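You operate a simulated robot arm through the tools that you are given. There is no shell and no other tool. Be economical: measure what you need, move in short steps, check, and stop when the job is done.

The job below is to be done with a simulated robot arm. You get a single attempt, and the scene is never put back.

Task
Lane 2 is jammed: set the crooked carton straight, release the held one and pick what the light shows.
Fine: put the red lever back; the straightened carton goes into the tote; press the green button once it is in.

Only the result counts: the job must be done as asked and must still hold three seconds after the hand-in. Knocking over, shifting, dropping, spilling or breaking anything else fails it.

Robot
A 6-joint arm with a two-finger gripper, on a carriage that runs on a rail from [-0.005, 1.744] to [0.002, -0.596] (x, y) and turns from -3.718 to 2.077 rad about z. Base frame: it is fixed where the carriage stands at the start and does not move with it; the origin is on the floor, on the carriage's upright axis, x ahead of it, y to its left, z up. Readings come in m, rad, newtons and seconds.
Its first joint turns from -2.897 to 2.897 rad. Places, roughly: carton [1.25, -0.25, 0.75]; display [0.8, -0.2, 0.8]; front of lane two [0.9, -0.2, 0.8]; inside of tote M5 [0.6, -0.2, 0.3]; lane two lever [0.9, -0.3, 0.9]. Payload 5 kg.
The TCP is the grasp point between the finger pads, 0.03 m short of the fingertips. In the tool frame z runs along the fingers and y along their closing line. The gripper opens to 0.176 m. The gripper's body begins 0.153 m behind the TCP.
Orientation is that of the tool frame in the base frame, as [roll, pitch, yaw] about the fixed x, y, z axes, in that order (R = Rz(yaw) Ry(pitch) Rx(roll)). With the fingers straight down and closing along the base's y, the tool's x points along the base's -x, its y along +y and its z along -z.

Tools
- The arm moves only by the tool send_rows. Its argument "rows" is a list of rows, each a list of 3 entries, a list of its own where there are three numbers: the shift along the base's x, y, z in units of 250 mm (1.0 is 250 mm), then the turn, a rotation vector about the base's x, y, z in units of 180 degrees (1.0 is 180 degrees), then the gripper command, from -1 (fully open) to 1 (shut), values between in proportion. In form: [[[dx, dy, dz], [wx, wy, wz], claw], ...]. A call has 1 to 20 rows; each row is the pose to reach, as a shift and turn from the pose commanded when the call began. A call with a number of a shift or a turn outside -1 to 1 is refused whole. Rows are played at 5 a second. More than 0.05 m and 0.15 rad between two rows, or a gripper value outside its range, and nothing of the call is played. A pose out of reach is approached as far as the arm can. The call stops where the force on the tool passes 40 N (or 10 N more than at its start, if that is more) or the arm is blocked; 0.2 s more then pass. The fingers move at their own pace and stop on an object; they squeeze with about 30 N. The grip force told is the motor's: it shows also when the fingers shut on nothing. Time passes only in rows, and 0.2 s behind the last, so rows that repeat a pose let the fingers close. The reply holds the time, the measured pose of the TCP, the force on the tool along the base axes, the opening and the grip force, in the units named above and with some noise, with the torque about the TCP (base axes, N m) and any sound that the robot's microphone picked up.
- Cameras (640 x 400 px; columns grow to the right, rows downward): "scene" is now at [0.0467, 0.1663, 1.583]; the picture's right is [-0.54, -0.84, 0.00], its down [-0.63, 0.40, -0.66] and it looks along [0.56, -0.36, -0.75] (base axes); focal length 294 px, centre (320, 200). "wrist" rides on the gripper at [0.067, -0.009, -0.184] in the tool frame; the picture's right is [0.14, 0.99, 0.00], its down [-0.92, 0.13, -0.36] and it looks along [-0.36, 0.05, 0.93] (tool axes); focal length 251 px, centre (320, 200). There is no depth. A picture from a camera that has moved, and an enlarged one, comes with that camera's place and axes in the base frame and with its lens.
- snapshot(camera): a new picture of that camera. No time passes.
- raise_lower(by): slides the trunk up (or, below 0, down) by that many m; the arm and the scene camera ride with it, the base frame stays. It gives what a move gives, with no picture.
- base_move(legs): drives the robot by 1 to 6 legs, each [ahead, left, turn to the left] in m, m and rad, along the robot's own axes; the way and the turn of a leg run together, so that a leg with both is an arc; at most 1.5 m and 3.142 rad a leg. The arm and the cameras ride along, it lands a little off, and it stops where it bumps. It keeps to its track: a leg is cut to what the track allows. It gives what a move gives.
- head_to(pan, tilt): turns the head with the scene camera to pan (to the left, within 2.094 rad either way) and tilt (down, from -0.506 to 1.204), counted from straight ahead of the robot. It gives what a move gives.
- zoom(camera, box): a new picture of the part [left, top, right, bottom] of that camera's present view, enlarged. No time passes.
- sign_off(): hands the job in; it is judged then, once.

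Go step by step. Nothing tells you exact positions but the pictures and the camera data: compare them with the known pose of the tool, close in by small moves and look again before you grip or let go. The budget is 120 turns and 82 pictures, counting those below and the enlarged ones. Unless the task says otherwise, let go and move clear before handing in, and close with one line.

The tools are called after "Request:" as name(argument=value, ...) on one line, values as JSON. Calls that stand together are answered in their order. send_rows: Moves the arm, as the interface text tells. Its arguments: {"type":"object","properties":{"rows":{"type":"array"}},"required":["rows"]} The other tools are called the same way: raise_lower (by) slides the trunk up or down; base_move (legs) drives the base; head_to (pan, tilt) turns the head that bears the scene camera; snapshot (camera) takes a picture; zoom (camera, box) takes an enlarged picture of a part of a camera's view; sign_off () hands the job in.

At the start:

```text
t: 0.0
position: [0.7081, -0.3743, 1.0262]
orientation: [3.14, 0.001, -3.141]
force: [0.2, -0.3, 0.9]
torque: [0.0, -0.01, 0.0]
grip_width: 0.1759
grip_force: 0.1
trunk travel left (down, up): [-0.15, 0.2]
robot x, y, heading: [-0.0008, 0.0012, -0.003]
head pan, tilt: [-0.569, 0.85]
```

scene: 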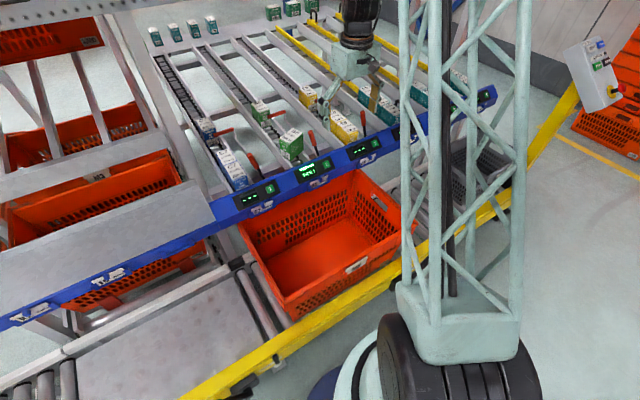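
wrist: 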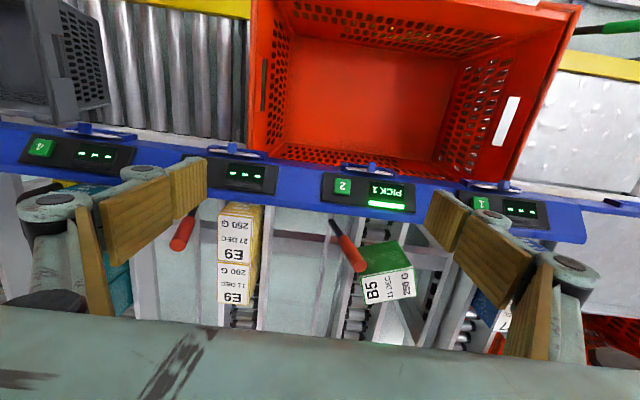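

I see the pick rack with lane displays, a crooked green B5 carton in lane 2 and a red lever beside it. I'll take closer looks at lane 2.

Request:
zoom(camera="scene", box=[180, 60, 420, 210])

Request:
zoom(camera="wrist", box=[280, 160, 480, 340])

```text
2.67 times, centred on (300, 135) of scene
camera zoom: at [0.0467, 0.1663, 1.583], right [-0.54, -0.84, 0.0], down [-0.63, 0.4, -0.66], along [0.56, -0.36, -0.75], focal length 785 px, centre (373, 373)
```

zoom: 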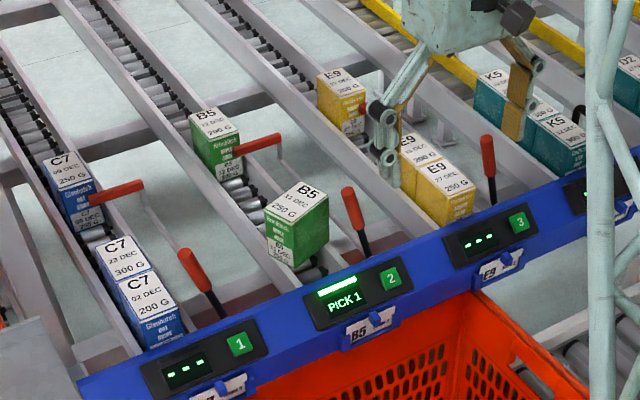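

```text
2.22 times, centred on (380, 250) of wrist
camera zoom: at [0.6437, -0.3842, 1.2111], right [-0.14, 0.99, 0.0], down [0.92, 0.13, 0.36], along [0.36, 0.05, -0.93], focal length 559 px, centre (187, 89)
```

zoom: 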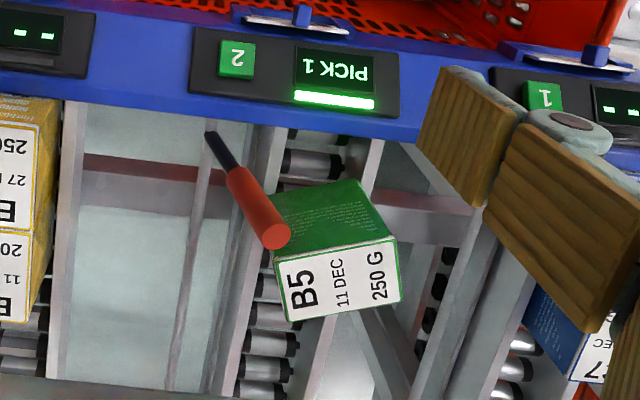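

Lane 2 shows "PICK 1", its front B5 is yawed, and a second B5 is held further up by a red bar. I'll zoom in tighter on the carton and lever geometry.

Request:
zoom(camera="scene", box=[240, 90, 340, 165])

Request:
zoom(camera="scene", box=[300, 100, 400, 165])

```text
5.33 times, centred on (290, 128) of scene
camera zoom: at [0.0467, 0.1663, 1.583], right [-0.54, -0.84, 0.0], down [-0.63, 0.4, -0.66], along [0.56, -0.36, -0.75], focal length 1570 px, centre (480, 587)
```

zoom: 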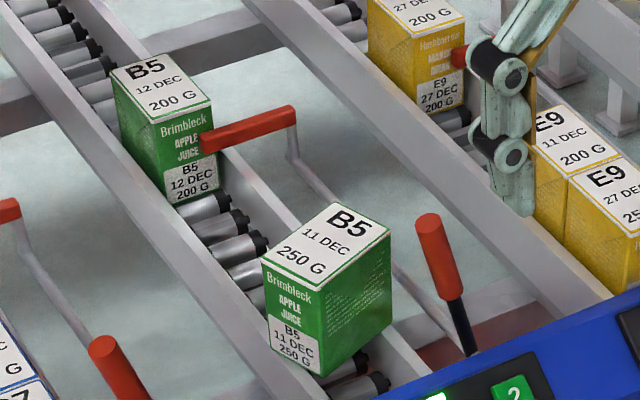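

```text
6.15 times, centred on (350, 132) of scene
camera zoom: at [0.0467, 0.1663, 1.583], right [-0.54, -0.84, 0.0], down [-0.63, 0.4, -0.66], along [0.56, -0.36, -0.75], focal length 1811 px, centre (135, 615)
```

zoom: 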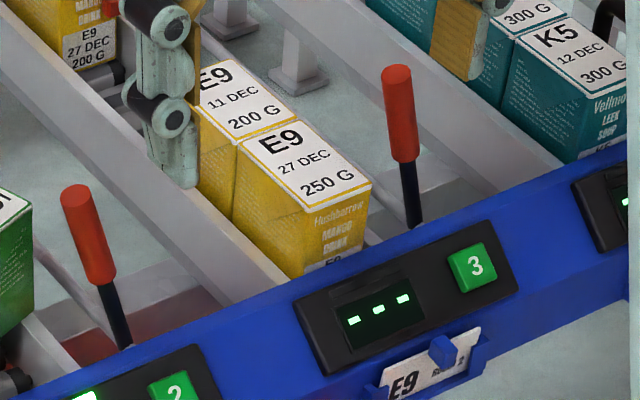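

The front B5 sits around (0.90, -0.25), top near z 0.885, yawed about -68° from straight. I'll drive the base alongside lane 2 for reach, then look again.

Request:
base_move(legs=[[0, -0.25, 0]])

```text
t: 1.9
position: [0.7083, -0.6285, 1.0267]
orientation: [3.141, 0.0, 3.14]
force: [-0.2, 0.2, 0.5]
torque: [-0.02, -0.02, 0.0]
grip_width: 0.176
grip_force: 0.0
trunk travel left (down, up): [-0.15, 0.2]
robot x, y, heading: [-0.0015, -0.2509, -0.002]
head pan, tilt: [-0.569, 0.85]
```

The base is now at y = -0.25 with the arm to the right. I'll aim the head at lane 2.

Request:
head_to(pan=-0.18, tilt=0.65)

Request:
snapshot(camera="scene")

Request:
zoom(camera="scene", box=[260, 100, 420, 240])

```text
t: 2.8
position: [0.7081, -0.6283, 1.0272]
orientation: [3.141, -0.001, 3.14]
force: [0.0, -0.4, 0.0]
torque: [0.02, 0.03, 0.03]
grip_width: 0.1761
grip_force: 0.1
trunk travel left (down, up): [-0.15, 0.2]
robot x, y, heading: [0.0021, -0.2518, -0.003]
head pan, tilt: [-0.18, 0.649]
```

```text
75 pictures are left
camera scene: at [0.0672, -0.0599, 1.5996], right [-0.18, -0.98, 0.0], down [-0.59, 0.11, -0.8], along [0.78, -0.14, -0.6], focal length 294 px, centre (320, 200)
```

scene: 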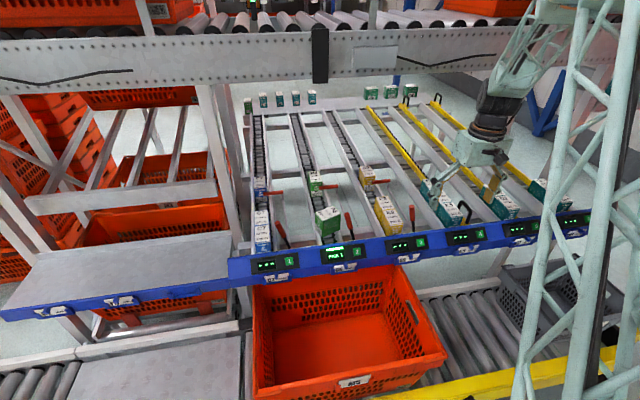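

```text
2.86 times, centred on (340, 170) of scene
camera zoom: at [0.0672, -0.0599, 1.5996], right [-0.18, -0.98, 0.0], down [-0.59, 0.11, -0.8], along [0.78, -0.14, -0.6], focal length 841 px, centre (263, 286)
```

zoom: 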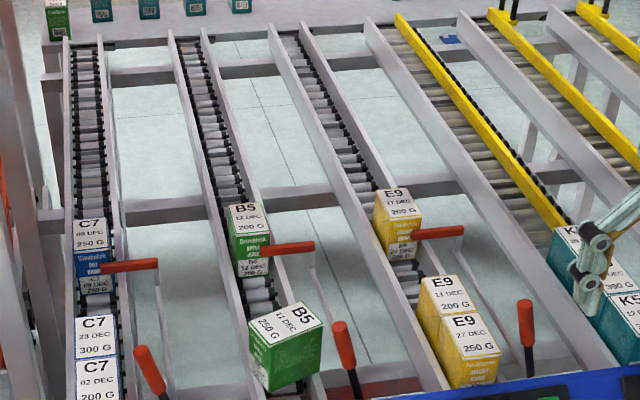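

Request:
zoom(camera="scene", box=[300, 160, 380, 260])

Request:
snapshot(camera="wrist")

```text
4.00 times, centred on (340, 210) of scene
camera zoom: at [0.0672, -0.0599, 1.5996], right [-0.18, -0.98, 0.0], down [-0.59, 0.11, -0.8], along [0.78, -0.14, -0.6], focal length 1177 px, centre (240, 160)
```

zoom: 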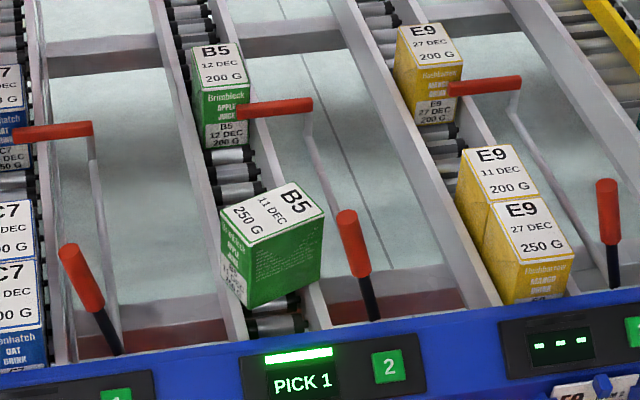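

```text
72 pictures are left
camera wrist: at [0.6437, -0.6379, 1.2111], right [-0.14, 0.99, 0.0], down [0.92, 0.13, 0.36], along [0.36, 0.05, -0.93], focal length 251 px, centre (320, 200)
```

wrist: 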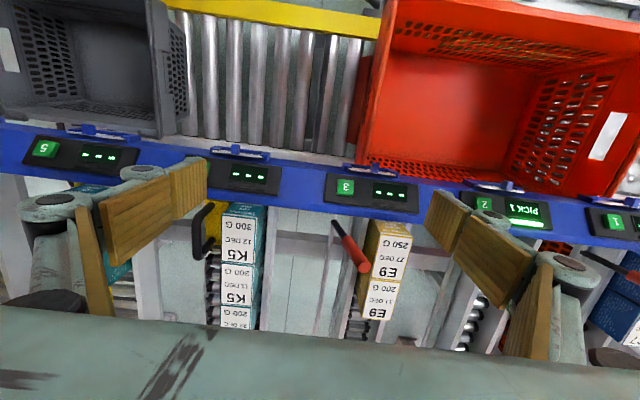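

Front B5 centre is about (0.903, -0.248), long axis about -69°. Lane 2's lever leans +y from its base (0.848, -0.337, 0.78) to its tip (0.849, -0.302, 0.917), on a shaft along the lane. I'll check the gripper's bulk before coming close to it.

Request:
zoom(camera="scene", box=[410, 60, 550, 230])

```text
2.35 times, centred on (480, 145) of scene
camera zoom: at [0.0672, -0.0599, 1.5996], right [-0.18, -0.98, 0.0], down [-0.59, 0.11, -0.8], along [0.78, -0.14, -0.6], focal length 692 px, centre (-56, 329)
```

zoom: 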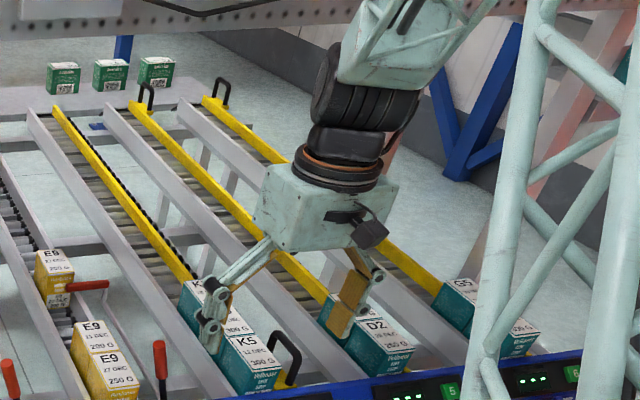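

I'll straighten it gripping along its long axis, which keeps the knuckles clear of the lever. First I'll move above the carton at the current height.

Request:
send_rows(rows=[[[0.13, 0.13, 0], [0, 0, 0.018], 0], [[0.26, 0.26, 0], [0, 0, 0.037], 0], [[0.39, 0.39, 0], [0, 0, 0.056], 0], [[0.51, 0.52, 0], [0, 0, 0.074], 0], [[0.57, 0.66, 0], [0, 0, 0.093], -0.6], [[0.6, 0.8, 0], [0, 0, 0.111], -0.6], [[0.62, 0.96, 0], [0, 0, 0.111], -0.6]])

Request:
send_rows(rows=[[[0.08, 0.17, 0], [0, 0, 0], -0.6], [[0.12, 0.35, 0], [0, 0, 0], -0.6], [[0.161, 0.563, 0], [0, 0, 0], -0.6], [[0.161, 0.563, 0], [0, 0, 0], -0.6]])

Request:
snapshot(camera="wrist")

Request:
snapshot(camera="scene")

```text
t: 4.4
position: [0.8654, -0.3882, 1.0261]
orientation: [3.141, 0.0, -2.795]
force: [0.4, -0.1, -0.8]
torque: [0.07, -0.04, -0.01]
grip_width: 0.1411
grip_force: 0.1
trunk travel left (down, up): [-0.15, 0.2]
robot x, y, heading: [0.0015, -0.2508, -0.002]
head pan, tilt: [-0.18, 0.649]
```

```text
refused: row 3 steps farther than a row can; nothing moved
```

```text
70 pictures are left
camera wrist: at [0.8073, -0.4195, 1.2092], right [-0.47, 0.88, 0.0], down [0.82, 0.44, 0.36], along [0.32, 0.17, -0.93], focal length 251 px, centre (320, 200)
```

wrist: 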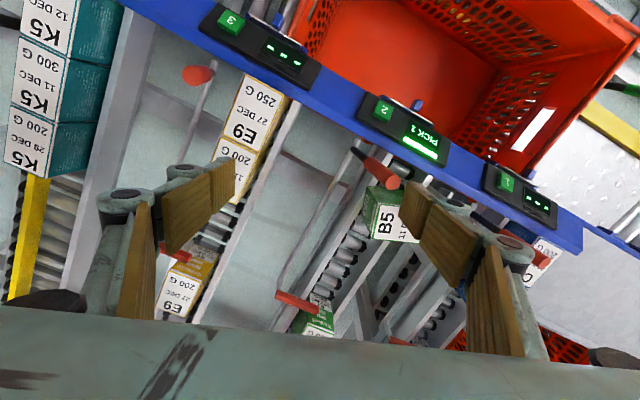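

```text
69 pictures are left
camera scene: at [0.067, -0.0601, 1.5997], right [-0.18, -0.98, 0.0], down [-0.59, 0.11, -0.8], along [0.78, -0.14, -0.6], focal length 294 px, centre (320, 200)
```

scene: 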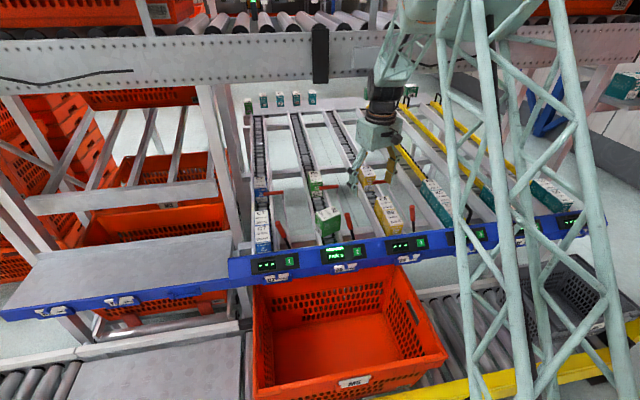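

Only the first move played; it put the TCP at (0.865, -0.388). I'll finish the approach over the carton with smaller steps.

Request:
send_rows(rows=[[[0.05, 0.17, 0], [0, 0, 0], -0.6], [[0.1, 0.34, 0], [0, 0, 0], -0.6], [[0.13, 0.46, 0], [0, 0, 0], -0.6], [[0.152, 0.563, 0], [0, 0, 0], -0.6], [[0.152, 0.563, 0], [0, 0, 0], -0.6]])

Request:
snapshot(camera="wrist")

Request:
zoom(camera="scene", box=[280, 110, 400, 260])

```text
t: 5.6
position: [0.902, -0.2472, 1.0259]
orientation: [3.141, 0.0, -2.795]
force: [0.7, -0.3, -0.4]
torque: [-0.1, 0.01, -0.02]
grip_width: 0.1407
grip_force: 0.1
trunk travel left (down, up): [-0.15, 0.2]
robot x, y, heading: [0.0059, -0.2572, -0.003]
head pan, tilt: [-0.18, 0.649]
```

```text
68 pictures are left
camera wrist: at [0.8443, -0.279, 1.2098], right [-0.47, 0.88, 0.0], down [0.82, 0.43, 0.36], along [0.32, 0.17, -0.93], focal length 251 px, centre (320, 200)
```

wrist: 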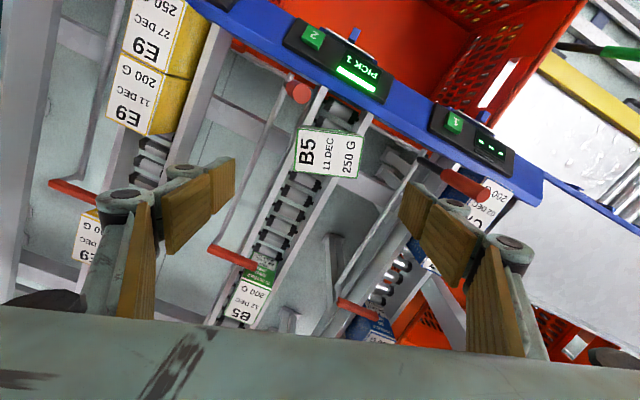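

```text
2.67 times, centred on (340, 185) of scene
camera zoom: at [0.0673, -0.0597, 1.5996], right [-0.18, -0.98, 0.0], down [-0.59, 0.11, -0.8], along [0.78, -0.14, -0.6], focal length 785 px, centre (267, 240)
```

zoom: 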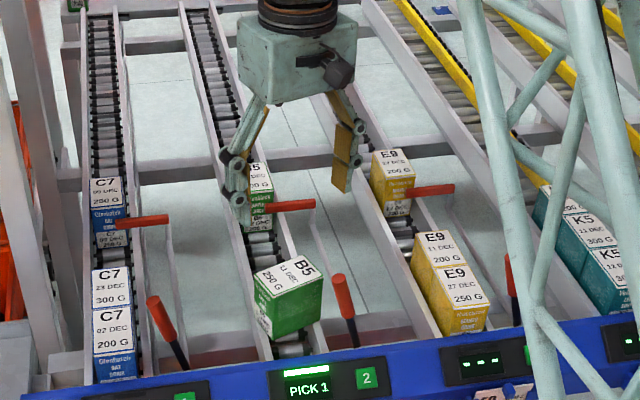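

The gripper is now over the carton with its closing line along the carton's long side. I'll do a close wrist check before descending.

Request:
zoom(camera="wrist", box=[240, 60, 440, 260])

```text
2.00 times, centred on (340, 160) of wrist
camera zoom: at [0.8443, -0.279, 1.2098], right [-0.47, 0.88, 0.0], down [0.82, 0.43, 0.36], along [0.32, 0.17, -0.93], focal length 503 px, centre (280, 280)
```

zoom: 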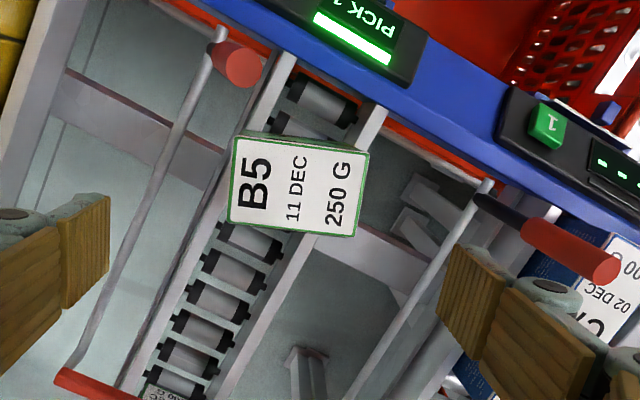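

The carton's yaw is confirmed at -69° and its centre at about (0.898, -0.243). I'll descend to z 0.862 with the fingers open.

Request:
send_rows(rows=[[[-0.016, 0.016, -0.16], [0, 0, 0], -0.6], [[-0.016, 0.016, -0.32], [0, 0, 0], -0.6], [[-0.016, 0.016, -0.48], [0, 0, 0], -0.6], [[-0.016, 0.016, -0.58], [0, 0, 0], -0.6], [[-0.016, 0.016, -0.656], [0, 0, 0], -0.6]])

Request:
snapshot(camera="wrist")

Request:
zoom(camera="scene", box=[280, 150, 380, 260])

```text
t: 6.8
position: [0.8997, -0.2453, 0.8636]
orientation: [3.14, -0.001, -2.795]
force: [0.5, -1.2, 1.2]
torque: [-0.02, -0.04, 0.0]
grip_width: 0.1408
grip_force: 0.1
trunk travel left (down, up): [-0.15, 0.2]
robot x, y, heading: [-0.0008, -0.2528, 0.001]
head pan, tilt: [-0.18, 0.649]
```

```text
65 pictures are left
camera wrist: at [0.8405, -0.2768, 1.0473], right [-0.47, 0.88, 0.0], down [0.82, 0.44, 0.36], along [0.32, 0.17, -0.93], focal length 251 px, centre (320, 200)
```

wrist: 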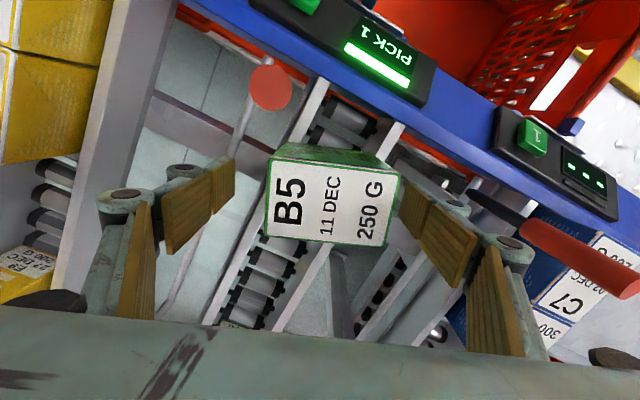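

```text
3.64 times, centred on (330, 205) of scene
camera zoom: at [0.0669, -0.0598, 1.5996], right [-0.18, -0.98, 0.0], down [-0.59, 0.11, -0.8], along [0.78, -0.14, -0.6], focal length 1070 px, centre (284, 182)
```

zoom: 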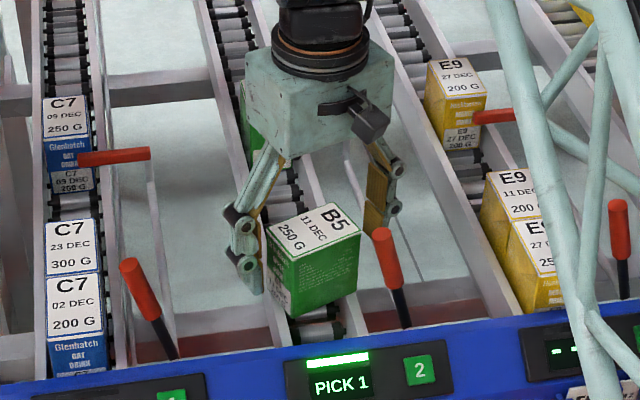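

The carton sits about 8 mm toward -x and 5 mm toward +y of the TCP. I'll shift to match, then close.

Request:
send_rows(rows=[[[-0.032, 0.02, 0], [0, 0, 0], -0.6], [[-0.032, 0.02, 0], [0, 0, 0], 0.3], [[-0.032, 0.02, 0], [0, 0, 0], 0.3], [[-0.032, 0.02, 0], [0, 0, 0], 0.3], [[-0.032, 0.02, 0], [0, 0, 0], 0.3]])

Request:
snapshot(camera="wrist")

```text
t: 8.0
position: [0.8912, -0.2394, 0.8634]
orientation: [3.141, 0.0, -2.793]
force: [-1.2, -1.3, 4.3]
torque: [-0.01, 0.19, -0.05]
grip_width: 0.0847
grip_force: 30.0
trunk travel left (down, up): [-0.15, 0.2]
robot x, y, heading: [0.0031, -0.2513, -0.001]
head pan, tilt: [-0.18, 0.649]
```

```text
63 pictures are left
camera wrist: at [0.8334, -0.2713, 1.0477], right [-0.47, 0.88, 0.0], down [0.82, 0.43, 0.36], along [0.32, 0.17, -0.93], focal length 251 px, centre (320, 200)
```

wrist: 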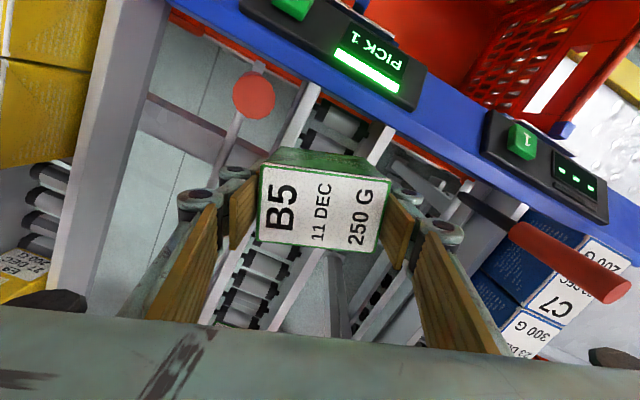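

Gripped at width 0.085 m. I'll lift 3 cm and rotate +70° to line it up with the lane.

Request:
send_rows(rows=[[[0, 0, 0.06], [0, 0, 0], 0.3], [[0, 0, 0.14], [0, 0, 0], 0.3], [[0, 0, 0.14], [0, 0, 0.045], 0.3], [[0, 0, 0.14], [0, 0, 0.09], 0.3], [[0, 0, 0.14], [0, 0, 0.135], 0.3], [[0, 0, 0.14], [0, 0, 0.18], 0.3], [[0, 0, 0.14], [0, 0, 0.225], 0.3], [[0, 0, 0.14], [0, 0, 0.27], 0.3], [[0, 0, 0.14], [0, 0, 0.315], 0.3], [[0, 0, 0.14], [0, 0, 0.36], 0.3], [[0, 0, 0.14], [0, 0, 0.388], 0.3], [[0, 0, 0.14], [0, 0, 0.388], 0.3]])

Request:
zoom(camera="wrist", box=[160, 40, 480, 240])

Request:
zoom(camera="scene", box=[290, 160, 370, 250])

```text
t: 10.6
position: [0.8906, -0.2371, 0.898]
orientation: [-3.141, -0.001, -1.574]
force: [0.7, -0.3, -2.0]
torque: [-0.02, -0.01, 0.02]
grip_width: 0.0841
grip_force: 30.0
trunk travel left (down, up): [-0.15, 0.2]
robot x, y, heading: [-0.0011, -0.2476, -0.001]
head pan, tilt: [-0.18, 0.649]
```

```text
2.00 times, centred on (320, 140) of wrist
camera zoom: at [0.9006, -0.3056, 1.0817], right [-0.99, -0.13, 0.0], down [-0.13, 0.92, 0.36], along [-0.05, 0.36, -0.93], focal length 503 px, centre (320, 320)
```

zoom: 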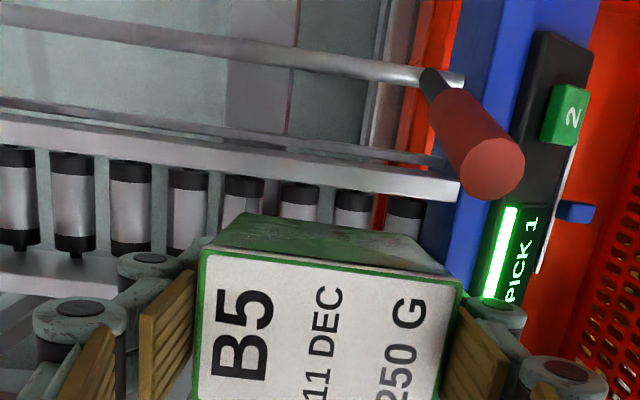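

```text
4.44 times, centred on (330, 205) of scene
camera zoom: at [0.0674, -0.0598, 1.5996], right [-0.18, -0.98, 0.0], down [-0.59, 0.11, -0.8], along [0.78, -0.14, -0.6], focal length 1308 px, centre (276, 178)
```

zoom: 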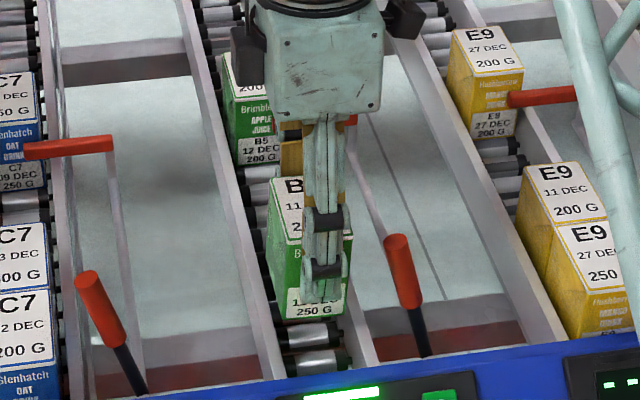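

The carton now points along the lane. Wrist geometry puts the lane centre near y = -0.242, so I'll shift about 5 mm to -y and 2 cm uphill, partly lower and look again.

Request:
send_rows(rows=[[[0.08, -0.02, 0], [0, 0, 0], 0.3], [[0.08, -0.02, -0.06], [0, 0, 0], 0.3], [[0.08, -0.02, -0.1], [0, 0, 0], 0.3], [[0.08, -0.02, -0.1], [0, 0, 0], 0.3]])

Request:
zoom(camera="wrist", box=[160, 40, 480, 240])

Request:
zoom(camera="scene", box=[310, 185, 360, 245])

```text
t: 11.6
position: [0.9108, -0.2421, 0.8726]
orientation: [-3.142, -0.001, -1.577]
force: [-0.4, 0.7, -1.8]
torque: [-0.04, 0.0, 0.03]
grip_width: 0.0842
grip_force: 30.2
trunk travel left (down, up): [-0.15, 0.2]
robot x, y, heading: [0.0007, -0.2542, -0.002]
head pan, tilt: [-0.18, 0.649]
```

```text
2.00 times, centred on (320, 140) of wrist
camera zoom: at [0.9208, -0.3098, 1.0571], right [-0.99, -0.13, 0.0], down [-0.12, 0.92, 0.36], along [-0.05, 0.36, -0.93], focal length 503 px, centre (320, 320)
```

zoom: 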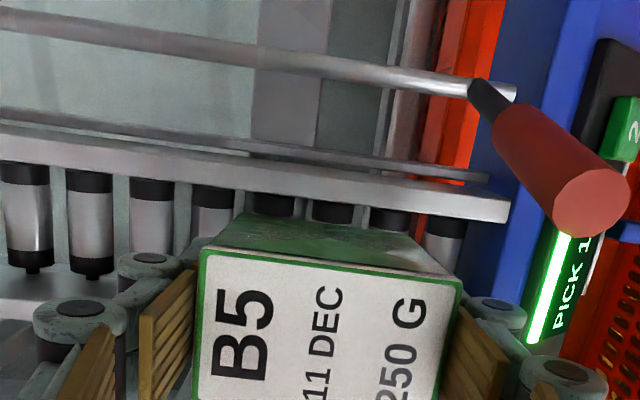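

```text
6.67 times, centred on (335, 215) of scene
camera zoom: at [0.0675, -0.0598, 1.5996], right [-0.18, -0.98, 0.0], down [-0.59, 0.11, -0.8], along [0.78, -0.14, -0.6], focal length 1962 px, centre (220, 100)
```

zoom: 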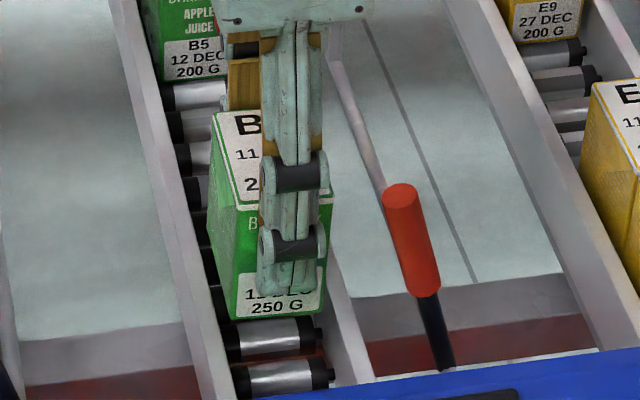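

Alignment between the rails looks good, with about 3 mm each side. I'll lower gently.

Request:
send_rows(rows=[[[0, 0, -0.02], [0, 0, 0], 0.3], [[0, 0, -0.04], [0, 0, 0], 0.3], [[0, 0, -0.06], [0, 0, 0], 0.3], [[0, 0, -0.06], [0, 0, 0], 0.3]])

Request:
zoom(camera="scene", box=[310, 185, 360, 245])

```text
t: 12.6
position: [0.9112, -0.2436, 0.8586]
orientation: [3.141, 0.0, -1.576]
force: [-0.4, -0.1, -2.6]
torque: [0.0, -0.01, -0.03]
grip_width: 0.0841
grip_force: 29.7
trunk travel left (down, up): [-0.15, 0.2]
robot x, y, heading: [0.0012, -0.2508, -0.001]
head pan, tilt: [-0.18, 0.649]
```

```text
6.67 times, centred on (335, 215) of scene
camera zoom: at [0.0674, -0.0598, 1.5996], right [-0.18, -0.98, 0.0], down [-0.59, 0.11, -0.8], along [0.78, -0.14, -0.6], focal length 1962 px, centre (220, 100)
```

zoom: 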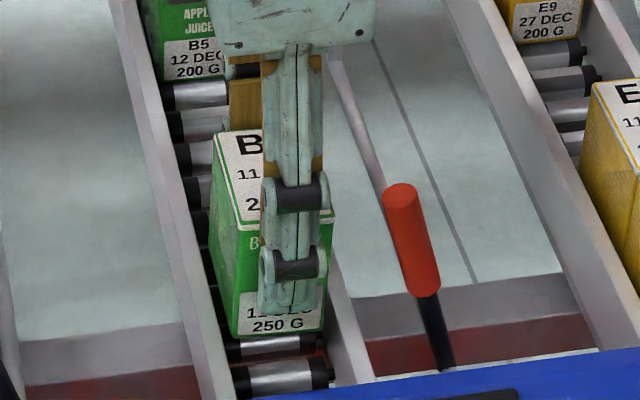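

Still free, with no contact force. I'll keep lowering in small steps.

Request:
send_rows(rows=[[[0, 0, -0.012], [0, 0, 0], 0.3], [[0, 0, -0.024], [0, 0, 0], 0.3], [[0, 0, -0.036], [0, 0, 0], 0.3], [[0, 0, -0.036], [0, 0, 0], 0.3]])

Request:
zoom(camera="scene", box=[310, 185, 360, 245])

```text
t: 13.6
position: [0.9109, -0.2424, 0.8498]
orientation: [-3.141, -0.001, -1.575]
force: [-0.1, 0.4, -1.7]
torque: [0.0, 0.04, 0.03]
grip_width: 0.0843
grip_force: 29.6
trunk travel left (down, up): [-0.15, 0.2]
robot x, y, heading: [0.0014, -0.2571, 0.003]
head pan, tilt: [-0.18, 0.649]
```

```text
6.67 times, centred on (335, 215) of scene
camera zoom: at [0.0674, -0.0598, 1.5996], right [-0.18, -0.98, 0.0], down [-0.59, 0.11, -0.8], along [0.78, -0.14, -0.6], focal length 1962 px, centre (220, 100)
```

zoom: 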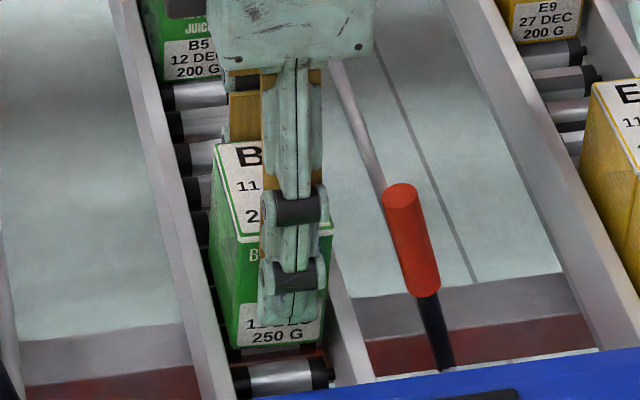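

Request:
send_rows(rows=[[[0, 0, -0.012], [0, 0, 0], 0.3], [[0, 0, -0.024], [0, 0, 0], 0.3], [[0, 0, -0.024], [0, 0, 0], 0.3]])

```text
t: 14.4
position: [0.9095, -0.2437, 0.8436]
orientation: [-3.14, -0.001, -1.576]
force: [0.8, -0.6, -2.3]
torque: [0.0, -0.02, 0.02]
grip_width: 0.0842
grip_force: 29.6
trunk travel left (down, up): [-0.15, 0.2]
robot x, y, heading: [-0.0006, -0.2538, -0.003]
head pan, tilt: [-0.18, 0.649]
```

The carton is still not touching. I'll continue.

Request:
send_rows(rows=[[[0, 0, -0.012], [0, 0, 0], 0.3], [[0, 0, -0.024], [0, 0, 0], 0.3], [[0, 0, -0.024], [0, 0, 0], 0.3]])

Request:
zoom(camera="scene", box=[310, 185, 360, 245])

Request:
zoom(camera="wrist", box=[160, 40, 480, 240])

```text
t: 15.2
position: [0.9102, -0.2432, 0.8367]
orientation: [3.141, 0.0, -1.577]
force: [0.2, -0.2, -1.2]
torque: [0.03, 0.03, -0.01]
grip_width: 0.0842
grip_force: 30.4
trunk travel left (down, up): [-0.15, 0.2]
robot x, y, heading: [0.0009, -0.2547, -0.001]
head pan, tilt: [-0.18, 0.649]
```

```text
6.67 times, centred on (335, 215) of scene
camera zoom: at [0.0675, -0.0598, 1.5996], right [-0.18, -0.98, 0.0], down [-0.59, 0.11, -0.8], along [0.78, -0.14, -0.6], focal length 1962 px, centre (220, 100)
```

zoom: 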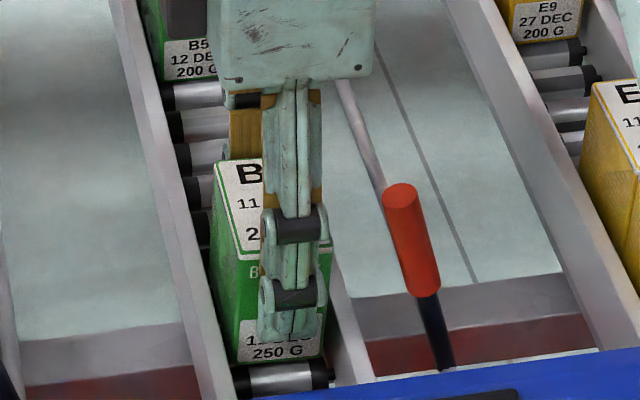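

```text
2.00 times, centred on (320, 140) of wrist
camera zoom: at [0.9209, -0.3109, 1.0205], right [-0.99, -0.13, 0.0], down [-0.12, 0.92, 0.36], along [-0.05, 0.36, -0.93], focal length 503 px, centre (320, 320)
```

zoom: 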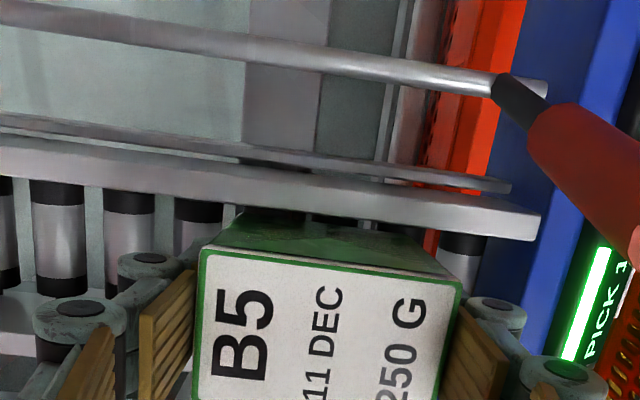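

The carton is entering between the rails and still isn't bearing. I'll continue down.

Request:
send_rows(rows=[[[0, 0, -0.01], [0, 0, 0], 0.3], [[0, 0, -0.02], [0, 0, 0], 0.3], [[0, 0, -0.03], [0, 0, 0], 0.3], [[0, 0, -0.03], [0, 0, 0], 0.3]])

Request:
zoom(camera="scene", box=[310, 185, 360, 245])

```text
t: 16.2
position: [0.9089, -0.2429, 0.8323]
orientation: [-3.138, 0.0, -1.575]
force: [-0.3, 0.5, 21.4]
torque: [-0.52, -0.95, 0.02]
grip_width: 0.0849
grip_force: 30.2
trunk travel left (down, up): [-0.15, 0.2]
robot x, y, heading: [0.0029, -0.2546, -0.002]
head pan, tilt: [-0.18, 0.649]
```

```text
6.67 times, centred on (335, 215) of scene
camera zoom: at [0.0659, -0.0598, 1.5998], right [-0.18, -0.98, 0.0], down [-0.59, 0.11, -0.8], along [0.78, -0.14, -0.6], focal length 1962 px, centre (220, 100)
```

zoom: 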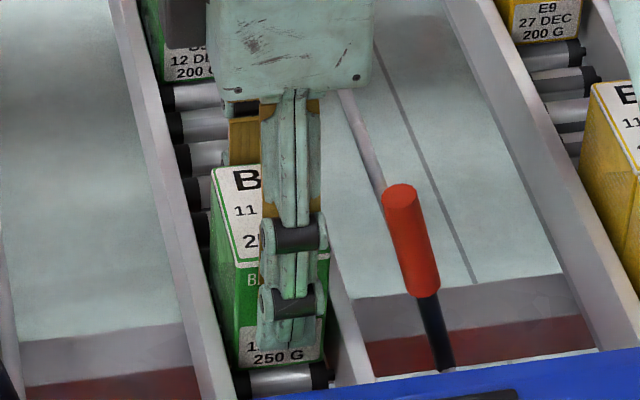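

Contact is at the back-right bottom edge. I'll lift a little, nudge 2.5 mm to +y and lower again to see whether it seats deeper.

Request:
send_rows(rows=[[[0, 0, 0.02], [0, 0, 0], 0.3], [[0, 0.01, 0.02], [0, 0, 0], 0.3], [[0, 0.01, 0.004], [0, 0, 0], 0.3], [[0, 0.01, -0.004], [0, 0, 0], 0.3], [[0, 0.01, -0.004], [0, 0, 0], 0.3]])

Request:
zoom(camera="wrist", box=[220, 80, 420, 200])

```text
t: 17.4
position: [0.9106, -0.2398, 0.8322]
orientation: [-3.139, 0.001, -1.577]
force: [1.0, -0.1, 23.1]
torque: [-0.65, -1.1, -0.02]
grip_width: 0.0844
grip_force: 29.0
trunk travel left (down, up): [-0.15, 0.2]
robot x, y, heading: [0.0004, -0.2521, 0.001]
head pan, tilt: [-0.18, 0.649]
```

```text
3.20 times, centred on (320, 140) of wrist
camera zoom: at [0.921, -0.3081, 1.0149], right [-0.99, -0.13, 0.0], down [-0.13, 0.92, 0.36], along [-0.05, 0.36, -0.93], focal length 805 px, centre (320, 392)
```

zoom: 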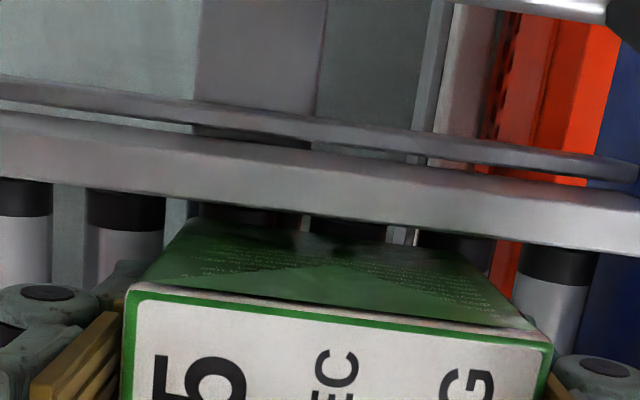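

There's a visible gap between carton and rail, so it bears on the rollers; the back edge touches first because of the lane slope. I'll move down 2 mm so it seats, then open slightly.

Request:
send_rows(rows=[[[0, 0, -0.004], [0, 0, 0], 0.3], [[0, 0, -0.004], [0, 0, 0], -0.1], [[0, 0, -0.004], [0, 0, 0], -0.2], [[0, 0, -0.004], [0, 0, 0], -0.2], [[0, 0, -0.004], [0, 0, 0], -0.2]])

Request:
snapshot(camera="wrist")

Request:
zoom(camera="scene", box=[300, 170, 370, 250])

```text
t: 18.6
position: [0.9102, -0.2411, 0.8276]
orientation: [-3.141, 0.0, -1.575]
force: [-0.6, 0.4, -0.4]
torque: [0.0, 0.02, -0.01]
grip_width: 0.1058
grip_force: 0.5
trunk travel left (down, up): [-0.15, 0.2]
robot x, y, heading: [0.0037, -0.2522, -0.005]
head pan, tilt: [-0.18, 0.649]
```

```text
52 pictures are left
camera wrist: at [0.9209, -0.3081, 1.0116], right [-0.99, -0.13, 0.0], down [-0.12, 0.92, 0.36], along [-0.05, 0.36, -0.93], focal length 251 px, centre (320, 200)
```

wrist: 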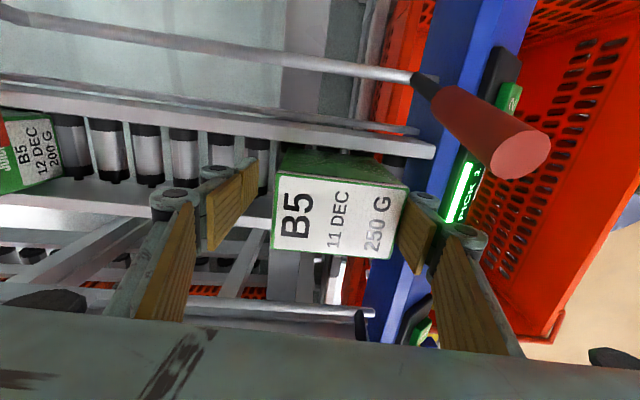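

```text
5.00 times, centred on (335, 210) of scene
camera zoom: at [0.0673, -0.0598, 1.5996], right [-0.18, -0.98, 0.0], down [-0.59, 0.11, -0.8], along [0.78, -0.14, -0.6], focal length 1471 px, centre (245, 150)
```

zoom: 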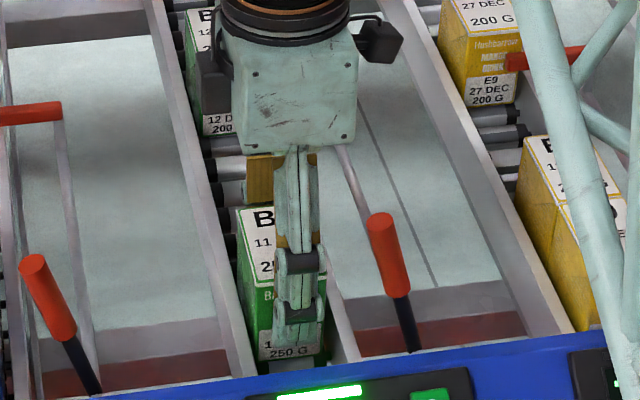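

The carton settled on the rollers and leans lightly on the front finger. I'll lift straight up and let it roll to the front stop.

Request:
send_rows(rows=[[[0, 0, 0.1], [0, 0, 0], -0.2], [[0, 0, 0.2], [0, 0, 0], -0.2], [[0, 0, 0.35], [0, 0, 0], -0.2], [[0, 0, 0.5], [0, 0, 0], -0.2], [[0, 0, 0.65], [0, 0, 0], -0.2], [[0, 0, 0.8], [0, 0, 0], -0.2]])

Request:
snapshot(camera="wrist")

Request:
zoom(camera="scene", box=[280, 160, 380, 260])

```text
t: 20.0
position: [0.9097, -0.2404, 1.0287]
orientation: [-3.14, 0.001, -1.576]
force: [0.2, 0.1, -0.1]
torque: [-0.01, 0.02, -0.02]
grip_width: 0.1058
grip_force: 0.1
trunk travel left (down, up): [-0.15, 0.2]
robot x, y, heading: [0.002, -0.2514, -0.002]
head pan, tilt: [-0.18, 0.649]
```

```text
50 pictures are left
camera wrist: at [0.9203, -0.3071, 1.2124], right [-0.99, -0.13, 0.0], down [-0.12, 0.92, 0.36], along [-0.05, 0.36, -0.93], focal length 251 px, centre (320, 200)
```

wrist: 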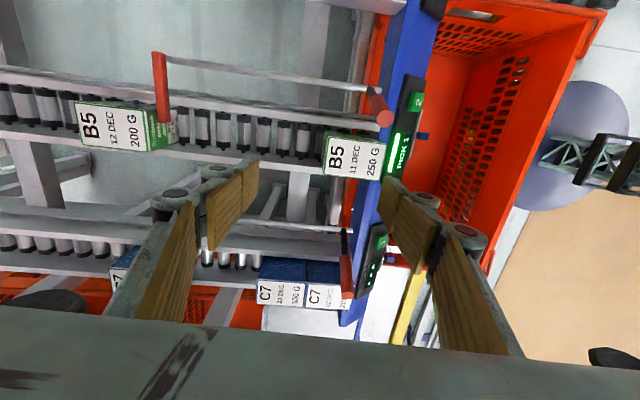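

```text
4.00 times, centred on (330, 210) of scene
camera zoom: at [0.0672, -0.0598, 1.5997], right [-0.18, -0.98, 0.0], down [-0.59, 0.11, -0.8], along [0.78, -0.14, -0.6], focal length 1177 px, centre (280, 160)
```

zoom: 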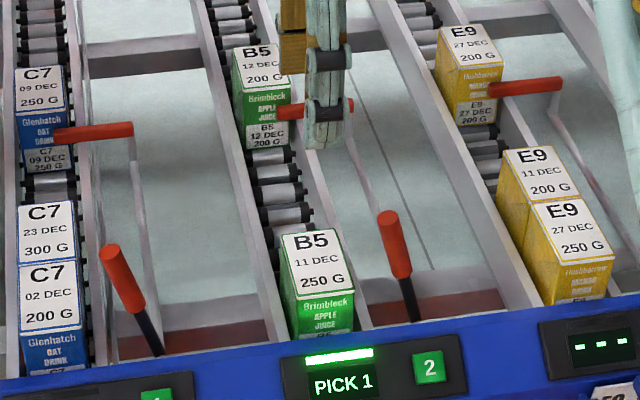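

The carton now stands straight at the front stop. Next is the lever: I'll turn the gripper back to close along y and hover over the lever tip near (0.851, -0.305).

Request:
send_rows(rows=[[[-0.02, -0.02, 0], [0, 0, -0.046], 0.45], [[-0.04, -0.04, 0], [0, 0, -0.092], 0.45], [[-0.07, -0.08, 0], [0, 0, -0.138], 0.45], [[-0.1, -0.12, 0], [0, 0, -0.184], 0.45], [[-0.13, -0.16, 0], [0, 0, -0.23], 0.45], [[-0.16, -0.2, 0], [0, 0, -0.276], 0.45], [[-0.19, -0.23, 0], [0, 0, -0.322], 0.45], [[-0.21, -0.25, 0], [0, 0, -0.368], 0.45], [[-0.235, -0.26, 0], [0, 0, -0.414], 0.45], [[-0.235, -0.26, 0], [0, 0, -0.46], 0.45], [[-0.235, -0.26, 0], [0, 0, -0.5], 0.45], [[-0.235, -0.26, 0], [0, 0, -0.5], 0.45]])

Request:
snapshot(camera="wrist")

Request:
zoom(camera="scene", box=[280, 130, 400, 250])

```text
t: 22.6
position: [0.8514, -0.3059, 1.0275]
orientation: [-3.141, 0.001, 3.135]
force: [-0.7, 0.1, -0.3]
torque: [0.01, -0.02, 0.0]
grip_width: 0.0486
grip_force: 0.1
trunk travel left (down, up): [-0.15, 0.2]
robot x, y, heading: [0.0024, -0.2575, -0.0]
head pan, tilt: [-0.18, 0.649]
```

```text
48 pictures are left
camera wrist: at [0.7856, -0.3155, 1.2115], right [-0.13, 0.99, 0.0], down [0.92, 0.12, 0.36], along [0.36, 0.05, -0.93], focal length 251 px, centre (320, 200)
```

wrist: 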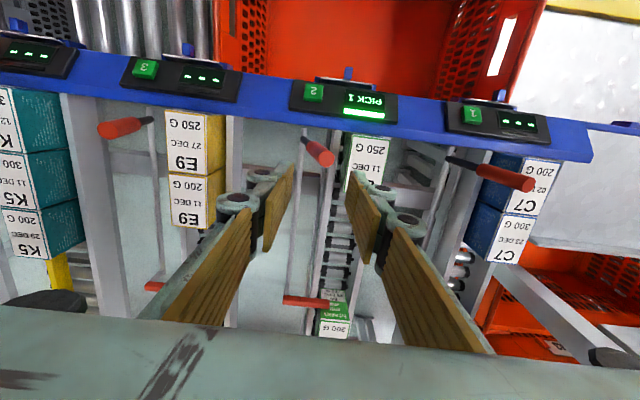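

```text
3.33 times, centred on (340, 190) of scene
camera zoom: at [0.0673, -0.0598, 1.5996], right [-0.18, -0.98, 0.0], down [-0.59, 0.11, -0.8], along [0.78, -0.14, -0.6], focal length 981 px, centre (253, 233)
```

zoom: 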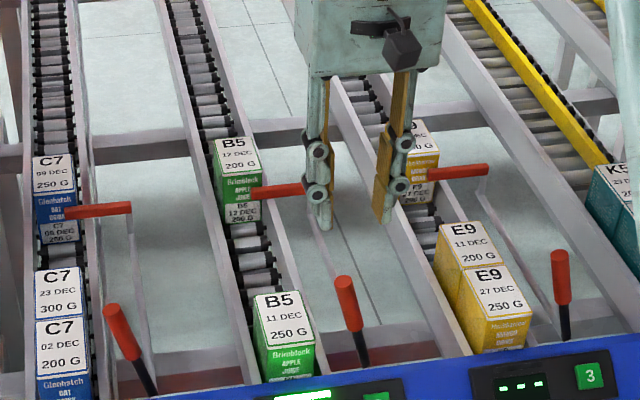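

The lever sits between the fingers as seen. I'll descend to straddle it at z ≈ 0.90.

Request:
send_rows(rows=[[[-0.014, 0, -0.17], [0, 0, 0], 0.45], [[-0.014, 0, -0.34], [0, 0, 0], 0.45], [[-0.014, 0, -0.43], [0, 0, 0], 0.45], [[-0.014, 0, -0.5], [0, 0, 0], 0.45]])

Request:
snapshot(camera="wrist")

Request:
zoom(camera="scene", box=[290, 160, 380, 250])

```text
t: 23.6
position: [0.8476, -0.3067, 0.9028]
orientation: [-3.14, 0.002, 3.135]
force: [-1.4, -0.1, 0.0]
torque: [0.01, -0.05, -0.01]
grip_width: 0.0484
grip_force: 0.0
trunk travel left (down, up): [-0.15, 0.2]
robot x, y, heading: [0.0037, -0.2511, -0.005]
head pan, tilt: [-0.18, 0.649]
```

```text
46 pictures are left
camera wrist: at [0.7826, -0.3159, 1.0873], right [-0.13, 0.99, 0.0], down [0.92, 0.12, 0.36], along [0.36, 0.05, -0.93], focal length 251 px, centre (320, 200)
```

wrist: 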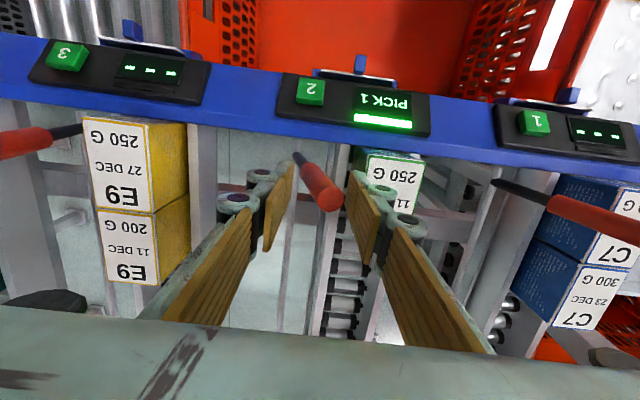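

```text
4.44 times, centred on (335, 205) of scene
camera zoom: at [0.0666, -0.0598, 1.5996], right [-0.18, -0.98, 0.0], down [-0.59, 0.11, -0.8], along [0.78, -0.14, -0.6], focal length 1308 px, centre (253, 178)
```

zoom: 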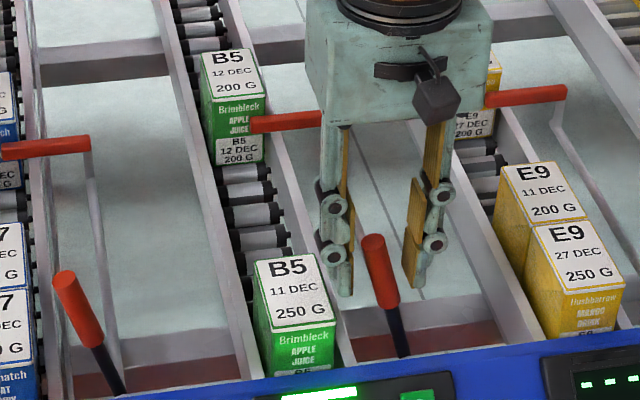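

The lever is between the pads. I'll push it toward -y in small steps and watch the hold bar.

Request:
send_rows(rows=[[[0, -0.06, 0], [0, 0, 0], 0.45], [[0, -0.12, 0], [0, 0, 0], 0.45], [[0, -0.18, 0], [0, 0, 0], 0.45], [[0, -0.24, 0], [0, 0, 0], 0.45], [[0, -0.3, 0], [0, 0, 0], 0.45]])

Request:
zoom(camera="scene", box=[290, 160, 380, 250])

```text
t: 24.8
position: [0.8472, -0.3812, 0.9046]
orientation: [3.141, 0.0, 3.136]
force: [0.2, 0.1, 0.2]
torque: [0.0, 0.0, 0.0]
grip_width: 0.0485
grip_force: 0.1
trunk travel left (down, up): [-0.15, 0.2]
robot x, y, heading: [0.0007, -0.2521, -0.0]
head pan, tilt: [-0.18, 0.649]
```

```text
4.44 times, centred on (335, 205) of scene
camera zoom: at [0.0673, -0.0598, 1.5996], right [-0.18, -0.98, 0.0], down [-0.59, 0.11, -0.8], along [0.78, -0.14, -0.6], focal length 1308 px, centre (253, 178)
```

zoom: 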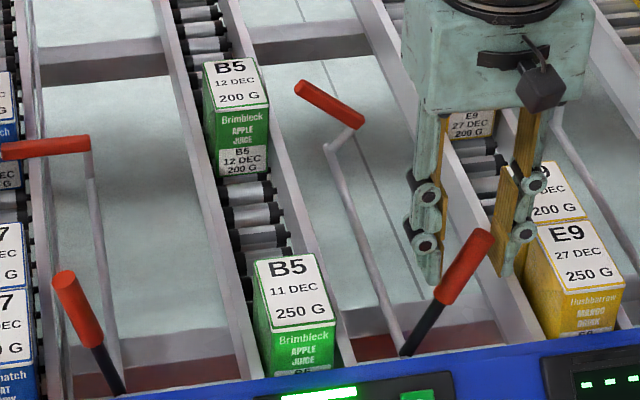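

The bar swung up and the lever moved over. I'll wait a moment to see whether the held carton rolls.

Request:
send_rows(rows=[[[0, 0, 0], [0, 0, 0], 0.45], [[0, 0, 0], [0, 0, 0], 0.45], [[0, 0, 0], [0, 0, 0], 0.45], [[0, 0, 0], [0, 0, 0], 0.45], [[0, 0, 0], [0, 0, 0], 0.45], [[0, 0, 0], [0, 0, 0], 0.45], [[0, 0, 0], [0, 0, 0], 0.45], [[0, 0, 0], [0, 0, 0], 0.45]])

Request:
zoom(camera="scene", box=[290, 160, 380, 250])

```text
t: 26.6
position: [0.8474, -0.3806, 0.9057]
orientation: [-3.14, 0.0, 3.137]
force: [0.3, 0.1, 0.0]
torque: [0.03, 0.02, 0.02]
grip_width: 0.0484
grip_force: 0.0
trunk travel left (down, up): [-0.15, 0.2]
robot x, y, heading: [0.0033, -0.2536, 0.0]
head pan, tilt: [-0.18, 0.649]
```

```text
4.44 times, centred on (335, 205) of scene
camera zoom: at [0.0672, -0.0598, 1.5996], right [-0.18, -0.98, 0.0], down [-0.59, 0.11, -0.8], along [0.78, -0.14, -0.6], focal length 1308 px, centre (253, 178)
```

zoom: 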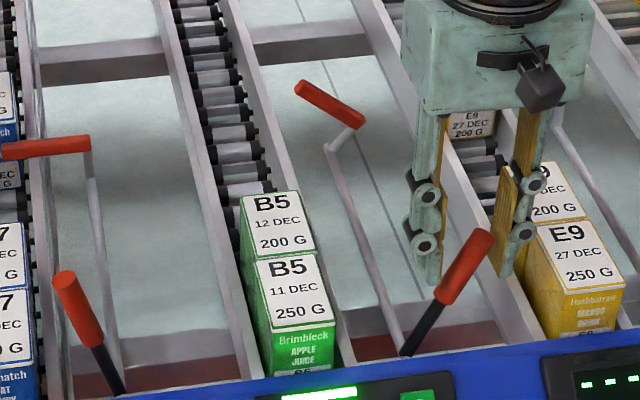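

The second carton rolled down behind the first. Now I'll return the lever toward +y.

Request:
send_rows(rows=[[[0, 0.06, 0], [0, 0, 0], 0.45], [[0, 0.12, 0], [0, 0, 0], 0.45], [[0, 0.18, 0], [0, 0, 0], 0.45], [[0, 0.24, 0], [0, 0, 0], 0.45], [[0, 0.3, 0], [0, 0, 0], 0.45], [[0, 0.33, 0], [0, 0, 0], 0.45], [[0, 0.35, 0], [0, 0, 0], 0.45]])

Request:
zoom(camera="scene", box=[290, 160, 380, 250])

```text
t: 28.2
position: [0.8476, -0.296, 0.903]
orientation: [3.14, 0.0, 3.136]
force: [-0.5, -8.6, -0.2]
torque: [-0.23, 0.0, 0.02]
grip_width: 0.0516
grip_force: 4.0
trunk travel left (down, up): [-0.15, 0.2]
robot x, y, heading: [0.0047, -0.2512, -0.002]
head pan, tilt: [-0.18, 0.649]
```

```text
4.44 times, centred on (335, 205) of scene
camera zoom: at [0.0675, -0.0604, 1.5996], right [-0.18, -0.98, 0.0], down [-0.59, 0.11, -0.8], along [0.78, -0.14, -0.6], focal length 1308 px, centre (253, 178)
```

zoom: 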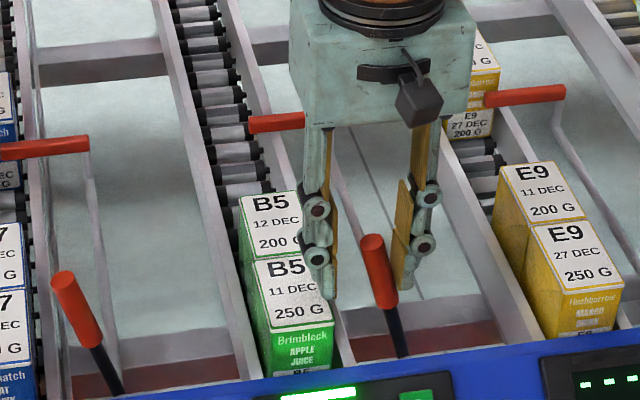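

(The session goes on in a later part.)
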